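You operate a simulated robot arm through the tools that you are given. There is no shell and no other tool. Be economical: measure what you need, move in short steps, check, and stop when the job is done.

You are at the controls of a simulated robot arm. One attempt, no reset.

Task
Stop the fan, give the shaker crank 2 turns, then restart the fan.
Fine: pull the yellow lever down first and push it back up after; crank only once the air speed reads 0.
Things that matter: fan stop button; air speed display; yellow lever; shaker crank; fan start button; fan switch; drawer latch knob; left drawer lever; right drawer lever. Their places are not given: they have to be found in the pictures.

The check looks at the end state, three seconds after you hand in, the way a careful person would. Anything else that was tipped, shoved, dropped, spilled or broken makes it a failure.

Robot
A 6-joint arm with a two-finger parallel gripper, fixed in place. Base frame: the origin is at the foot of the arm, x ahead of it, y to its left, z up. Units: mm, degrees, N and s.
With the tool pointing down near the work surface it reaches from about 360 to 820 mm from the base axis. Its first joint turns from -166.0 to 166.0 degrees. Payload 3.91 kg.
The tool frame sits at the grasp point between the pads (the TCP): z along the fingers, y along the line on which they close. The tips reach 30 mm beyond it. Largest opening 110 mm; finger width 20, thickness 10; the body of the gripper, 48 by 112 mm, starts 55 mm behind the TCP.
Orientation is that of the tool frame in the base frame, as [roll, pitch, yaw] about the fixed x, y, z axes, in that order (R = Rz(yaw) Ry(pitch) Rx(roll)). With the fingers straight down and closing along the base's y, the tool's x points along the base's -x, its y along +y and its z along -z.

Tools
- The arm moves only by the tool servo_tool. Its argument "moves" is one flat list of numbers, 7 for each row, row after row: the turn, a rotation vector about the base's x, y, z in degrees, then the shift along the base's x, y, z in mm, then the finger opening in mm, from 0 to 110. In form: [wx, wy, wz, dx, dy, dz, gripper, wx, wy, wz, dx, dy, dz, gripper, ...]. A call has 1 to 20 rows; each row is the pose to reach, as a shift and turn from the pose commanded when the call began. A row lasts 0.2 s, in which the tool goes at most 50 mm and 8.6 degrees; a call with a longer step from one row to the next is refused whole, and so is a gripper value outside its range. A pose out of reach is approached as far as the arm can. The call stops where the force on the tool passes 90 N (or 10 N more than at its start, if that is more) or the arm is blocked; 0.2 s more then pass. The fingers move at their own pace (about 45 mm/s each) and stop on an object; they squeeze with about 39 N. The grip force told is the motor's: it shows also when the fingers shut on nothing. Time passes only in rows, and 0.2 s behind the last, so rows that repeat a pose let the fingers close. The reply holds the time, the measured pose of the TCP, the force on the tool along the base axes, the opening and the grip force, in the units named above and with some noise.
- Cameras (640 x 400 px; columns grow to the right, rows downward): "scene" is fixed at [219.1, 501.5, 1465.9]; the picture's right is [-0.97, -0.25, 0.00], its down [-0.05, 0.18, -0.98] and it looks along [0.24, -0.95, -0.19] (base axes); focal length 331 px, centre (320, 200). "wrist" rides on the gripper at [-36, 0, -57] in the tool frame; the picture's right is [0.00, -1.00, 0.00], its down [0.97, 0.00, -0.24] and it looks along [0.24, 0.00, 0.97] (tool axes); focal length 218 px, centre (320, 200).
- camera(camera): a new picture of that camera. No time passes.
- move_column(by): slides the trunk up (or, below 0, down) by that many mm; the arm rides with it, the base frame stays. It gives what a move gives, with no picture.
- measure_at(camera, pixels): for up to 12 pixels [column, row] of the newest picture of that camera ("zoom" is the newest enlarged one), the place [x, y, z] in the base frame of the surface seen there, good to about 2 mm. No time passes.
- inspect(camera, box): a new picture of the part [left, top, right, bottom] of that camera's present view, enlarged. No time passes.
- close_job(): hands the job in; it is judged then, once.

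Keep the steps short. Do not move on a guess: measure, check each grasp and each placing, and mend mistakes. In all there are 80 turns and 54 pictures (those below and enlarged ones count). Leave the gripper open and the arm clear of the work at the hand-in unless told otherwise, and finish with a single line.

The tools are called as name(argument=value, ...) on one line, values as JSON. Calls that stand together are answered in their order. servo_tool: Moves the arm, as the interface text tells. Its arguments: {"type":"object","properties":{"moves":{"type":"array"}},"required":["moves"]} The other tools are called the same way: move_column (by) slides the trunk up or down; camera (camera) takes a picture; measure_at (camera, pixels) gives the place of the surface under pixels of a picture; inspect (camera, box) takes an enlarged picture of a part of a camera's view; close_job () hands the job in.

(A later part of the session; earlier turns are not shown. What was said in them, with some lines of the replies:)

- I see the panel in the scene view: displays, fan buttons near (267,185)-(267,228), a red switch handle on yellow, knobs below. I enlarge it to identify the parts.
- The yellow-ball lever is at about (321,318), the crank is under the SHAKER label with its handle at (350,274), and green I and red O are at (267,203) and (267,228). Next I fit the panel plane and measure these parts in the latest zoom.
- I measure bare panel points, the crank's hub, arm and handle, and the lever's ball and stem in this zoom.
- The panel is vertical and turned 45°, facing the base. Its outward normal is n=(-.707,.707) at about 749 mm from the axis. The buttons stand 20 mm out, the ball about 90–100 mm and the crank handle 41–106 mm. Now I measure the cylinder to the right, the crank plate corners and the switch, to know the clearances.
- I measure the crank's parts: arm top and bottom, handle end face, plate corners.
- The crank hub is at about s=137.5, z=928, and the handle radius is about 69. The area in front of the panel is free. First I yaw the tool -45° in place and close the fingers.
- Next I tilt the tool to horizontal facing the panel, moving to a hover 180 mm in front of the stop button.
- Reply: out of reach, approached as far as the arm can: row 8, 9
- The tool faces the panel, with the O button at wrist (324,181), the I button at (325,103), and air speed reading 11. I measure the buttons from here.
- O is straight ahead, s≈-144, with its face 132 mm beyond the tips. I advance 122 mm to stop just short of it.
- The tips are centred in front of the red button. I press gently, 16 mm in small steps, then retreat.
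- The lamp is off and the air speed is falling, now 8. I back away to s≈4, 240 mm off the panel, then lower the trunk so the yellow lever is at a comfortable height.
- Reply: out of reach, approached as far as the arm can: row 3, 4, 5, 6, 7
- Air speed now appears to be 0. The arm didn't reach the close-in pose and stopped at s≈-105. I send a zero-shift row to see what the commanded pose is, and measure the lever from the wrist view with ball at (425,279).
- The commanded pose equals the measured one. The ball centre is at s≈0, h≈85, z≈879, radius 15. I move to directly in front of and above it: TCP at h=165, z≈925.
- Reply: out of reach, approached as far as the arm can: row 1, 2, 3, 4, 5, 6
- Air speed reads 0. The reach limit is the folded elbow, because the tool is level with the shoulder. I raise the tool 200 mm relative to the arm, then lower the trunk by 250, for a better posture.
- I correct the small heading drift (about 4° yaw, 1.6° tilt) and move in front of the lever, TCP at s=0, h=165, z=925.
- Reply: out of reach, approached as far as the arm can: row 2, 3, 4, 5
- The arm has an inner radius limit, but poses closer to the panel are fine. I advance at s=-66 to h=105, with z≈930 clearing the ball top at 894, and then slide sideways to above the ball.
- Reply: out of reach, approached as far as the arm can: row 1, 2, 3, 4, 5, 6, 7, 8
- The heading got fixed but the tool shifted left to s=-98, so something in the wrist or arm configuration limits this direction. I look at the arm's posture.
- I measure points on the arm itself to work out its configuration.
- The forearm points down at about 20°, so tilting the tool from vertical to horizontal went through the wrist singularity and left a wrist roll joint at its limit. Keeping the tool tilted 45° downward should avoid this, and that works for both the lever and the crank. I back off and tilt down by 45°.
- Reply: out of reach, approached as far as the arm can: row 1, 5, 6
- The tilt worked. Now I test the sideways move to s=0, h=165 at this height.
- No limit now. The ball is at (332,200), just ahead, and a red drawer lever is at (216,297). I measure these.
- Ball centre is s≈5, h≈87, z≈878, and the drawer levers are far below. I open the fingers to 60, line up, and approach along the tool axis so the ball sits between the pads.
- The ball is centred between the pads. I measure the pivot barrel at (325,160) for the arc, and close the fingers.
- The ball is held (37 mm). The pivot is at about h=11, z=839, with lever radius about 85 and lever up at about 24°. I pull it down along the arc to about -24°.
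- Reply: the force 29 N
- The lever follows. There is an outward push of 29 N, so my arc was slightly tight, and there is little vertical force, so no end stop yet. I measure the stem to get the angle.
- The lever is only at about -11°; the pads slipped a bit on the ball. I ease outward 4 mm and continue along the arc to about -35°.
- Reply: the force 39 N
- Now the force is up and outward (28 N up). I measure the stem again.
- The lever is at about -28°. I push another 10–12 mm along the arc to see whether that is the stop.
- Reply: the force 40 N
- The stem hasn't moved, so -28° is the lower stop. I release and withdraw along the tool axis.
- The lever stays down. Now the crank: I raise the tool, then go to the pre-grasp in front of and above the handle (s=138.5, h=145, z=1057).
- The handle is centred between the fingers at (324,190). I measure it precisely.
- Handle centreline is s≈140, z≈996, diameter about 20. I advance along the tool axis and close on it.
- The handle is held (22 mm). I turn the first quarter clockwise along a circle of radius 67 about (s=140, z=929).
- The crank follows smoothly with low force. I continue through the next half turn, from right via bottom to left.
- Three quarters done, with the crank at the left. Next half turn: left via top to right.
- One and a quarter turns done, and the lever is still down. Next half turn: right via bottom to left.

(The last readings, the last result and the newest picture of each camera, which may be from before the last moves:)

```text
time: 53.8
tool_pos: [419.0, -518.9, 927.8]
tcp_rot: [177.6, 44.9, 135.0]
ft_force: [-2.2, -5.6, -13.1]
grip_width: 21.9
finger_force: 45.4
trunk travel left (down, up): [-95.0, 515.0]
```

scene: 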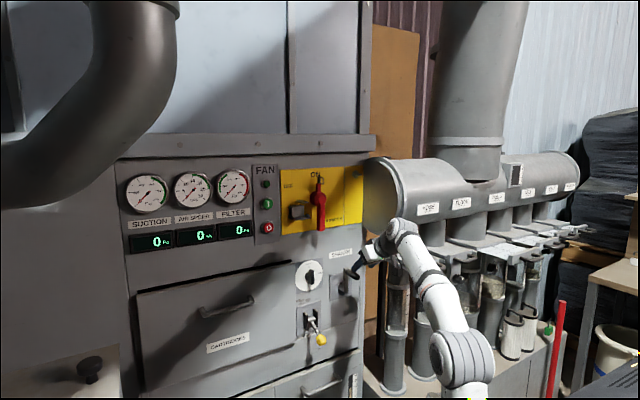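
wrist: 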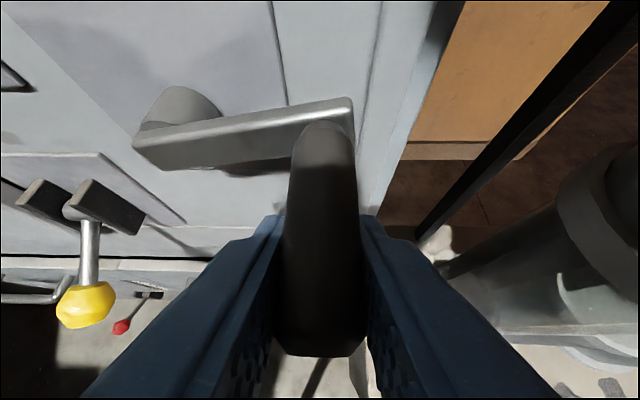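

The last quarter goes back up to the top, where the handle started.

servo_tool(moves=[0, 0, 0, -0.7, -0.7, 11.6, 10, 0, 0, 0, -2.9, -2.9, 22.9, 10, 0, 0, 0, -6.4, -6.4, 33.5, 10, 0, 0, 0, -11.1, -11.1, 43.1, 10, 0, 0, 0, -16.9, -16.9, 51.3, 10, 0, 0, 0, -23.7, -23.7, 58, 10, 0, 0, 0, -31.2, -31.2, 63, 10, 0, 0, 0, -39.2, -39.2, 66, 10, 0, 0, 0, -47.4, -47.4, 67, 10, 0, 0, 0, -49, -49, 67, 10, 0, 0, 0, -49, -49, 67, 10])

camera(camera="wrist")

camera(camera="scene")

```text
time: 56.2
tool_pos: [369.3, -567.3, 995.8]
tcp_rot: [177.8, 45.1, 135.0]
ft_force: [-6.8, 17.1, 3.1]
grip_width: 22.1
finger_force: 45.1
trunk travel left (down, up): [-95.0, 515.0]
```

```text
21 pictures are left
```

wrist: 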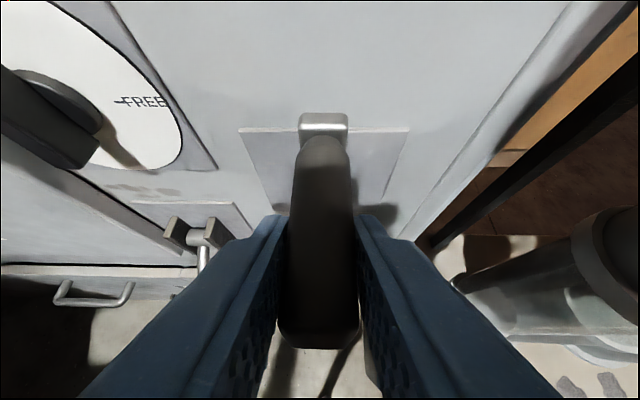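

```text
20 pictures are left
```

scene: 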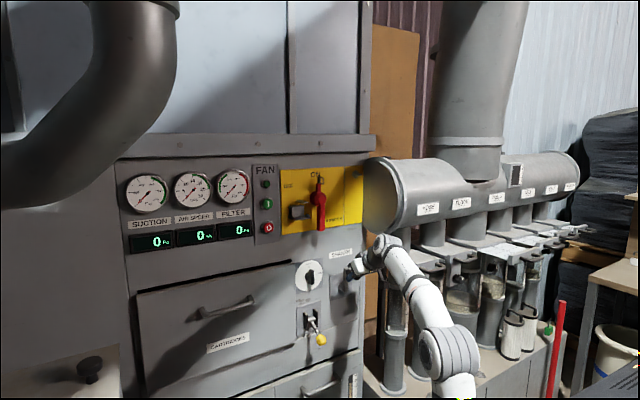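

Two full turns are done, with the handle at the top and air speed 0. I release, withdraw along the tool axis, and return to in front of the lever.

servo_tool(moves=[0, 0, 0, 0, 0, 0, 30, 0, 0, 0, 0, 0, 0, 45, 0, 0, 0, 0, 0, 0, 60, 0, 0, 0, 0, 0, 0, 60, 0, 0, 0, -13, 13, 20, 60, 0, 0, 0, -27, 27, 40, 60, 0, 0, 0, -40, 40, 61, 60, 0, 0, 0, -15, 68, 61, 60, 0, 0, 0, 10, 96, 61, 60, 0, 0, 0, 35, 124, 61, 60, 0, 0, 0, 45, 145, 50, 60, 0, 0, 0, 45, 146, 10, 60, 0, 0, 0, 45, 146, -30, 60, 0, 0, 0, 45, 146, -70, 60, 0, 0, 0, 45, 146, -100, 60, 0, 0, 0, 45, 146, -100, 60])

camera(camera="wrist")

```text
time: 59.6
tool_pos: [414.4, -420.2, 896.6]
tcp_rot: [177.7, 45.1, 135.0]
ft_force: [0.2, 0.8, -0.2]
grip_width: 59.9
finger_force: 0.0
trunk travel left (down, up): [-95.0, 515.0]
```

```text
19 pictures are left
```

wrist: 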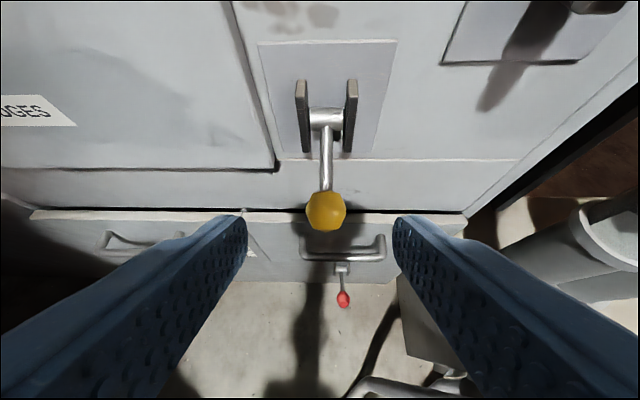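

The lever is still down with the ball at (326,210). I measure it for the grasp.

measure_at(camera="wrist", pixels=[[326, 212], [308, 212], [345, 212], [326, 192], [326, 230], [326, 180], [327, 150], [327, 118]])

```text
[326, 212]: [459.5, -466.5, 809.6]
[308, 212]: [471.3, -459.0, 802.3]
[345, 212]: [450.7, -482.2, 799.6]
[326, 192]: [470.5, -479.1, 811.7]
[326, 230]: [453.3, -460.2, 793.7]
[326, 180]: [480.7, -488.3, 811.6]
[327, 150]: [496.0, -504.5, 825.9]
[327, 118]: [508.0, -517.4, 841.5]
```

Ball centre is about s=6, h=86, z=797. I approach along the tool axis and close.

servo_tool(moves=[0, 0, 0, 0, -2, -15, 60, 0, 0, 0, 0, -2, -29, 60, 0, 0, 0, 12, -14, -46, 60, 0, 0, 0, 24, -27, -64, 60, 0, 0, 0, 37, -40, -82, 60, 0, 0, 0, 48.6, -51.4, -99.6, 60, 0, 0, 0, 48.6, -51.4, -99.6, 40, 0, 0, 0, 48.6, -51.4, -99.6, 20, 0, 0, 0, 48.6, -51.4, -99.6, 10, 0, 0, 0, 48.6, -51.4, -99.6, 10, 0, 0, 0, 48.6, -51.4, -99.6, 10])

camera(camera="wrist")

```text
time: 62.0
tool_pos: [466.8, -473.1, 796.3]
tcp_rot: [177.8, 45.2, 135.2]
ft_force: [17.8, 17.1, 1.7]
grip_width: 36.9
finger_force: 45.6
trunk travel left (down, up): [-95.0, 515.0]
```

```text
18 pictures are left
```

wrist: 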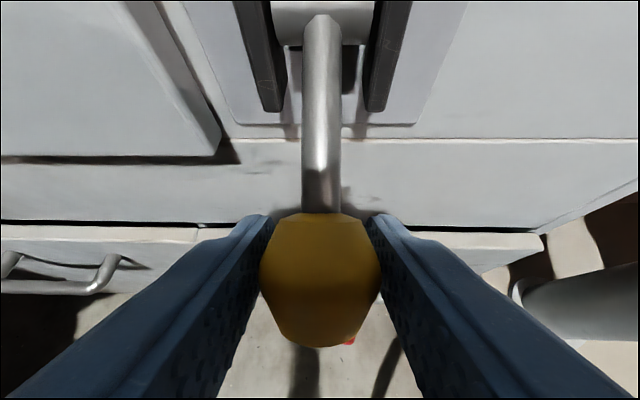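

The ball is held. The side force says it is about 2 mm off in s, so I include that correction and push the lever up along the arc.

servo_tool(moves=[0, 0, 0, 1.5, 1.5, 0, 10, 0, 0, 0, -0.2, 3.2, 5.4, 10, 0, 0, 0, -1.9, 4.9, 10.8, 10, 0, 0, 0, -3.4, 6.4, 18, 10, 0, 0, 0, -4.7, 7.7, 25.1, 10, 0, 0, 0, -5.3, 8.3, 32.5, 10, 0, 0, 0, -5.6, 8.6, 39.9, 10, 0, 0, 0, -5.3, 8.3, 47.3, 10, 0, 0, 0, -4.7, 7.7, 54.7, 10, 0, 0, 0, -3.4, 6.4, 62, 10, 0, 0, 0, -1.9, 4.9, 69, 10, 0, 0, 0, 0, 3, 74.5, 10, 0, 0, 0, 1.5, 1.5, 79.8, 10, 0, 0, 0, 1.5, 1.5, 79.8, 10])

camera(camera="wrist")

measure_at(camera="wrist", pixels=[[322, 170], [322, 180], [322, 190], [322, 200], [322, 220]])

```text
time: 65.0
tool_pos: [465.7, -472.6, 877.5]
tcp_rot: [177.6, 45.2, 135.0]
ft_force: [-3.8, 1.9, -8.6]
grip_width: 36.3
finger_force: 44.6
trunk travel left (down, up): [-95.0, 515.0]
```

```text
17 pictures are left
```

wrist: 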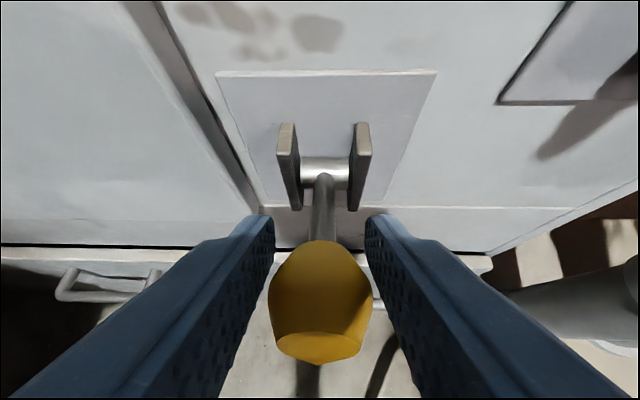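

```text
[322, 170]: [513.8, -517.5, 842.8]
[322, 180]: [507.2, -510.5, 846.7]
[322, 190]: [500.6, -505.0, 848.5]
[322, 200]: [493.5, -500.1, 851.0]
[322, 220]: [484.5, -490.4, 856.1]
```

The lever is at about +17°, and it was about +24° at first, so it isn't fully up. I continue the arc another 20 mm to its upper stop.

servo_tool(moves=[0, 0, 0, 1, -1, 4, 10, 0, 0, 0, 2, -2, 8, 10, 0, 0, 0, 3.2, -3.2, 12, 10, 0, 0, 0, 4.5, -4.5, 16, 10, 0, 0, 0, 6, -6, 20, 10, 0, 0, 0, 7, -7, 24, 10, 0, 0, 0, 7, -7, 24, 10])

camera(camera="wrist")

measure_at(camera="wrist", pixels=[[322, 190], [322, 200], [322, 210], [322, 220], [322, 235], [322, 250]])

```text
time: 66.6
tool_pos: [472.0, -480.8, 901.9]
tcp_rot: [177.7, 45.1, 135.0]
ft_force: [0.0, 0.5, 0.2]
grip_width: 9.9
finger_force: 0.1
trunk travel left (down, up): [-95.0, 515.0]
```

```text
16 pictures are left
```

wrist: 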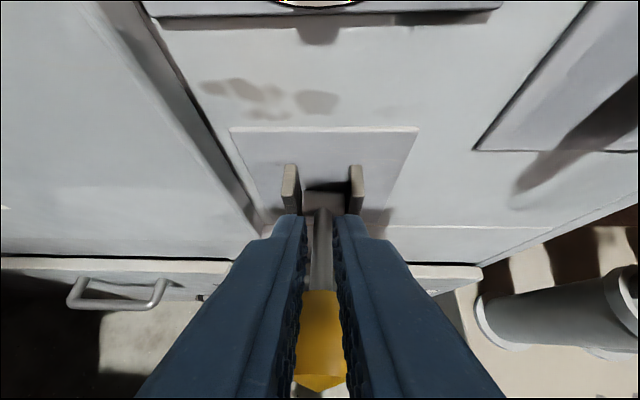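

```text
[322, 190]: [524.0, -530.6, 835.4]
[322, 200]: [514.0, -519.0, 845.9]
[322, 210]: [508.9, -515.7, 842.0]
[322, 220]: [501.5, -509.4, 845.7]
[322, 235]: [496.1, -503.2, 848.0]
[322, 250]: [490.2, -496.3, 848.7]
```

The pads slipped off above the ball. I open, back out and measure the ball again to regrasp it lower.

servo_tool(moves=[0, 0, 0, 0, 0, 0, 30, 0, 0, 0, 0, 0, 0, 45, 0, 0, 0, 0, 0, 0, 60, 0, 0, 0, 0, 0, 0, 60, 0, 0, 0, -15, 15, 20, 60, 0, 0, 0, -30, 30, 40, 60, 0, 0, 0, -45, 45, 50, 60, 0, 0, 0, -60, 60, 50, 60, 0, 0, 0, -60, 60, 50, 60])

camera(camera="wrist")

```text
time: 68.6
tool_pos: [411.3, -420.4, 951.6]
tcp_rot: [177.7, 45.1, 134.9]
ft_force: [0.4, -0.4, -0.1]
grip_width: 60.1
finger_force: 0.0
trunk travel left (down, up): [-95.0, 515.0]
```

```text
15 pictures are left
```

wrist: 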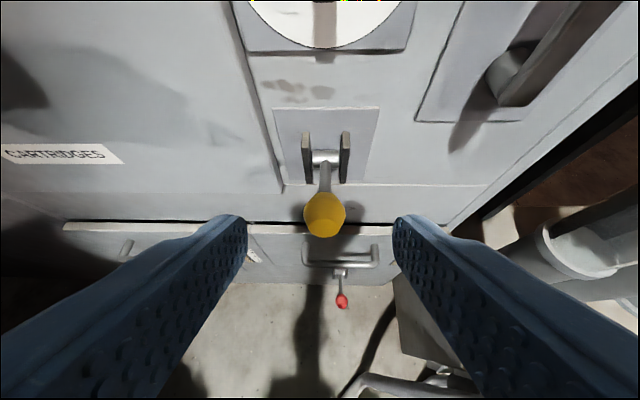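

measure_at(camera="wrist", pixels=[[325, 175], [325, 188], [324, 198], [324, 208], [324, 218], [324, 232], [306, 212], [344, 212], [325, 157]])

```text
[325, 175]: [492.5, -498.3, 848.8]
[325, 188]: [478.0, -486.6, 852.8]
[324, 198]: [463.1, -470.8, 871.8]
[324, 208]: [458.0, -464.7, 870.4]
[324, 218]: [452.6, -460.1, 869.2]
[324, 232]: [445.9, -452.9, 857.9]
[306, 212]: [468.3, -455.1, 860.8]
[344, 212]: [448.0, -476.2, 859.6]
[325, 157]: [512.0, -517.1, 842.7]
```

The lever is at about +10°, with ball centre about h=97, z=854. I regrasp with the TCP about 5 mm below centre.

servo_tool(moves=[0, 0, 0, 2, 0, -20, 60, 0, 0, 0, 2, 0, -41.6, 60, 0, 0, 0, 13, -11, -57, 60, 0, 0, 0, 24, -22, -72.5, 60, 0, 0, 0, 35, -33, -88, 60, 0, 0, 0, 46.1, -44.1, -103.6, 60, 0, 0, 0, 46.1, -44.1, -103.6, 40, 0, 0, 0, 46.1, -44.1, -103.6, 20, 0, 0, 0, 46.1, -44.1, -103.6, 10, 0, 0, 0, 46.1, -44.1, -103.6, 10, 0, 0, 0, 46.1, -44.1, -103.6, 10])

servo_tool(moves=[0, 0, 0, 0.5, -0.5, 4, 10, 0, 0, 0, 1.2, -1.2, 8, 10, 0, 0, 0, 2.2, -2.2, 12, 10, 0, 0, 0, 3.4, -3.4, 16, 10, 0, 0, 0, 4.8, -4.8, 20, 10, 0, 0, 0, 6.2, -6.2, 24, 10, 0, 0, 0, 6.2, -6.2, 24, 10])

camera(camera="wrist")

```text
time: 71.0
tool_pos: [456.7, -463.5, 847.4]
tcp_rot: [177.7, 45.1, 135.0]
ft_force: [-2.8, -3.6, -0.1]
grip_width: 37.4
finger_force: 45.3
trunk travel left (down, up): [-95.0, 515.0]
```

```text
time: 72.6
tool_pos: [464.3, -471.0, 869.4]
tcp_rot: [177.5, 45.0, 134.9]
ft_force: [-19.3, -6.2, -13.0]
grip_width: 36.9
finger_force: 44.8
trunk travel left (down, up): [-95.0, 515.0]
```

```text
14 pictures are left
```

wrist: 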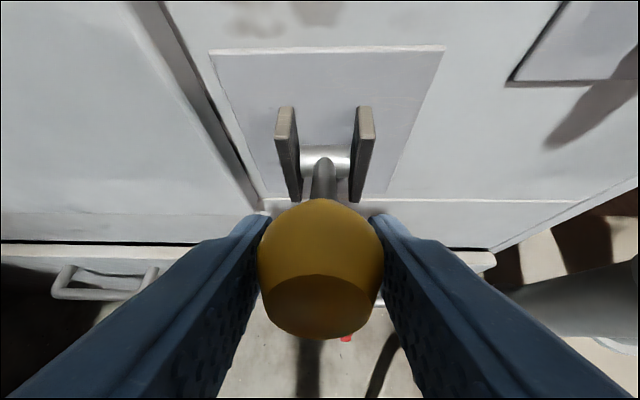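

measure_at(camera="wrist", pixels=[[323, 165], [323, 178], [323, 192], [323, 204], [323, 215], [323, 275], [323, 330]])

servo_tool(moves=[0, 0, 0, 2, -2, 4, 10, 0, 0, 0, 4, -4, 8, 10, 0, 0, 0, 6, -6, 12, 10, 0, 0, 0, 6, -6, 12, 10])

camera(camera="wrist")

```text
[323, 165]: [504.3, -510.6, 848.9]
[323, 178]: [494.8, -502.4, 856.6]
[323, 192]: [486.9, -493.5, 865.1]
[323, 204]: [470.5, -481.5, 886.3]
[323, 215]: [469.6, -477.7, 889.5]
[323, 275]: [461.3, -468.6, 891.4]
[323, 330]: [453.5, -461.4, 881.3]
```

```text
time: 73.6
tool_pos: [468.6, -475.9, 878.1]
tcp_rot: [177.5, 44.5, 134.8]
ft_force: [-29.4, 3.9, -34.9]
grip_width: 37.0
finger_force: 45.3
trunk travel left (down, up): [-95.0, 515.0]
```

```text
13 pictures are left
```

wrist: 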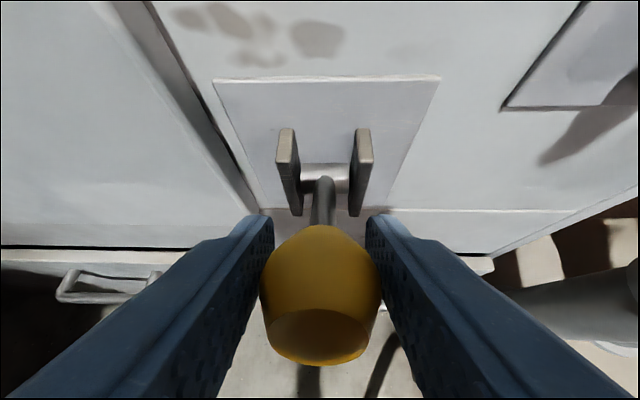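

The stem is now at z=865 at h≈56, which is at or above its original height of 861.6, and the resistance grew to 35 N, so it is at the upper stop. I release and withdraw.

servo_tool(moves=[0, 0, 0, 0, 0, 0, 30, 0, 0, 0, 0, 0, 0, 45, 0, 0, 0, 0, 0, 0, 60, 0, 0, 0, 0, 0, 0, 60, 0, 0, 0, -15, 15, 20, 60, 0, 0, 0, -30, 30, 42, 60, 0, 0, 0, -45, 45, 63, 60, 0, 0, 0, -58, 58, 82, 60, 0, 0, 0, -58, 58, 98, 60, 0, 0, 0, -58, 58, 98, 60])

camera(camera="wrist")

measure_at(camera="wrist", pixels=[[328, 180], [332, 180], [332, 172], [332, 198], [328, 172], [328, 190], [326, 200]])

```text
time: 75.8
tool_pos: [411.7, -419.0, 982.5]
tcp_rot: [177.7, 45.0, 135.0]
ft_force: [0.2, 0.0, 0.1]
grip_width: 60.0
finger_force: 0.0
trunk travel left (down, up): [-95.0, 515.0]
```

```text
12 pictures are left
```

wrist: 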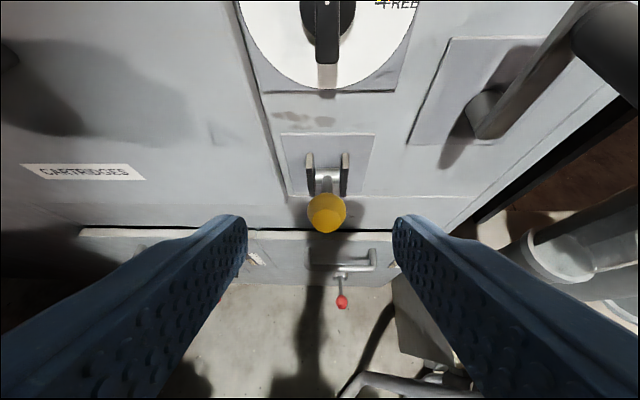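

```text
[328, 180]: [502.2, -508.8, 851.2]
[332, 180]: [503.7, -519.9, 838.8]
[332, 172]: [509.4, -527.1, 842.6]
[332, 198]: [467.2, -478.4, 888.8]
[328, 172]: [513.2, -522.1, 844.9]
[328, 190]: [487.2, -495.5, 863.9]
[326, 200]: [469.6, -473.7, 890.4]
```

The lever is back at its original position (stem z≈864). Next I raise the trunk 300 mm for the start button.

move_column(by=298)

servo_tool(moves=[0, 0, 0, 30, 30, 0, 40, 0, 0, 0, 60, 60, 0, 20, 0, 0, 0, 85, 85, 0, 0, 0, 0, 0, 105, 105, 0, 0, 0, 0, 0, 105, 105, 0, 0])

camera(camera="wrist")

```text
time: 78.8
tool_pos: [412.9, -418.0, 1279.2]
tcp_rot: [177.7, 45.1, 135.0]
ft_force: [0.6, -0.5, 0.1]
grip_width: 59.8
finger_force: 0.0
trunk travel left (down, up): [-393.0, 217.0]
```

```text
time: 80.0
tool_pos: [516.1, -312.8, 1280.7]
tcp_rot: [177.7, 45.1, 135.0]
ft_force: [0.6, -0.1, -0.3]
grip_width: 0.1
finger_force: 38.0
trunk travel left (down, up): [-393.0, 217.0]
```

```text
11 pictures are left
```

wrist: 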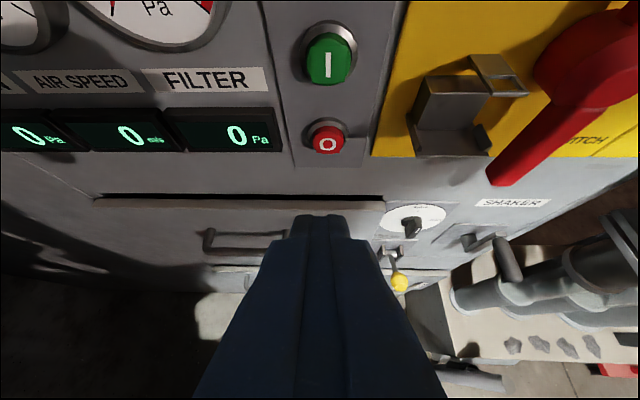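

The I button is at (328,60), slightly right of the finger line. I measure it.

measure_at(camera="wrist", pixels=[[328, 60], [316, 60], [342, 60], [328, 42], [328, 76]])

```text
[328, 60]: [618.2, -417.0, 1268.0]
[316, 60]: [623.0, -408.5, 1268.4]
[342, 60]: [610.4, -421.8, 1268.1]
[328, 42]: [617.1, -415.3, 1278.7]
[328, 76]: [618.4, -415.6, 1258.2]
```

The button centre is s≈-142.5, z=1268, with contact expected after a 117 mm advance. I go 107 mm, then press 18 mm further in small steps and retreat.

servo_tool(moves=[0, 0, 0, 20, -21, 1.5, 0, 0, 0, 0, 42, -43.5, 1.5, 0, 0, 0, 0, 62, -63.5, 1.5, 0, 0, 0, 0, 75, -76.5, 1.5, 0, 0, 0, 0, 75, -76.5, 1.5, 0])

camera(camera="wrist")

```text
time: 81.2
tool_pos: [590.3, -391.8, 1281.4]
tcp_rot: [177.7, 45.1, 135.0]
ft_force: [0.1, -0.6, -0.9]
grip_width: 0.3
finger_force: 37.7
trunk travel left (down, up): [-393.0, 217.0]
```

```text
10 pictures are left
```

wrist: 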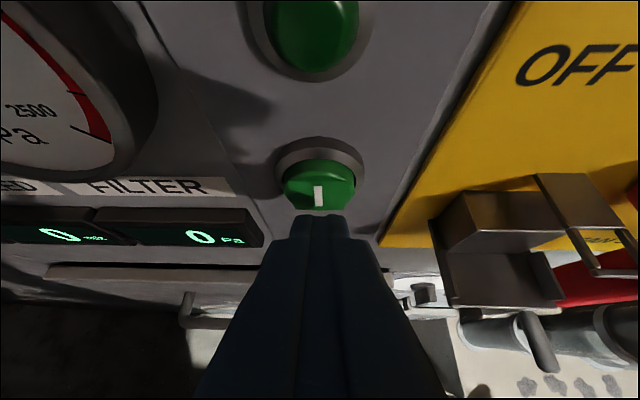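

The tip is aligned with the I button. I press.

servo_tool(moves=[0, 0, 0, 4, -4, 0, 0, 0, 0, 0, 7, -7, 0, 0, 0, 0, 0, 9, -9, 0, 0, 0, 0, 0, 10.5, -10.5, 0, 0, 0, 0, 0, 12, -12, 0, 0, 0, 0, 0, 12, -12, 0, 0, 0, 0, 0, 5, -5, 0, 0, 0, 0, 0, -10, 10, 0, 0, 0, 0, 0, -40, 40, 0, 0, 0, 0, 0, -70, 70, 0, 0, 0, 0, 0, -70, 70, 0, 0])

camera(camera="scene")

```text
time: 83.6
tool_pos: [522.9, -321.4, 1280.9]
tcp_rot: [177.8, 45.1, 135.0]
ft_force: [0.7, -0.1, -1.1]
grip_width: 0.0
finger_force: 38.0
trunk travel left (down, up): [-393.0, 217.0]
```

```text
9 pictures are left
```

scene: 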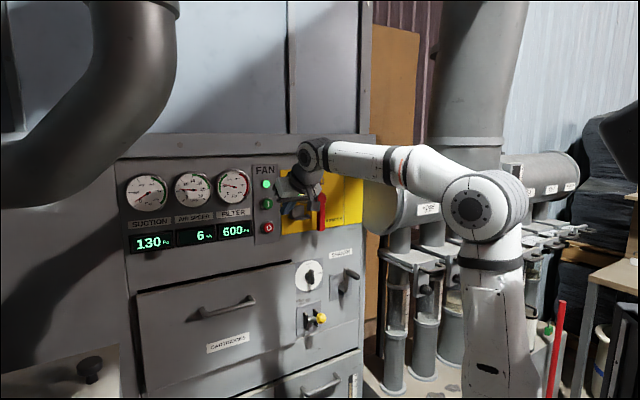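

The lamp is lit and the air speed is rising (6). I back the arm clear with the gripper open, then do a final check.

servo_tool(moves=[0, 0, 0, -15, 15, 10, 30, 0, 0, 0, -35, 30, 25, 60, 0, 0, 0, -55, 40, 45, 90, 0, 0, 0, -75, 45, 65, 110, 0, 0, 0, -75, 45, 65, 110, 0, 0, 0, -75, 45, 65, 110, 0, 0, 0, -75, 45, 65, 110, 0, 0, 0, -75, 45, 65, 110])

inspect(camera="scene", box=[120, 160, 380, 400])

```text
time: 85.4
tool_pos: [444.8, -277.2, 1343.3]
tcp_rot: [177.7, 45.2, 135.1]
ft_force: [-1.0, -0.1, 0.4]
grip_width: 109.9
finger_force: 0.1
trunk travel left (down, up): [-393.0, 217.0]
```

```text
1.67 times, centred on (250, 280) of scene
```

zoom: 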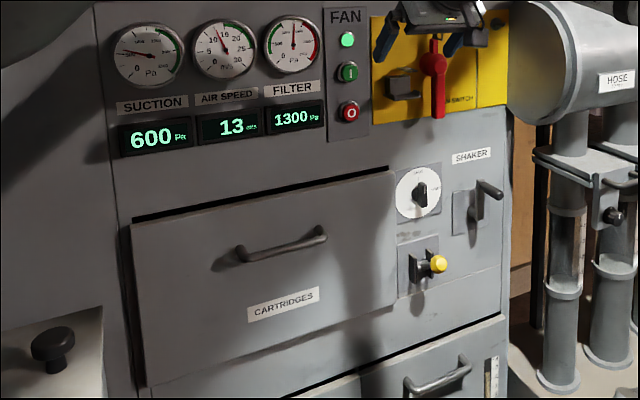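

The fan is running with air speed at 13, the lever is up, the crank is at the top, the latch knob and fan switch are unchanged, and the gripper is open and clear. I hand the job in.

close_job()

```text
The job is handed in.
```

Done: I stopped the fan, pulled the yellow lever down once the air speed read 0, gave the crank 2 full turns, pushed the lever back up and restarted the fan.
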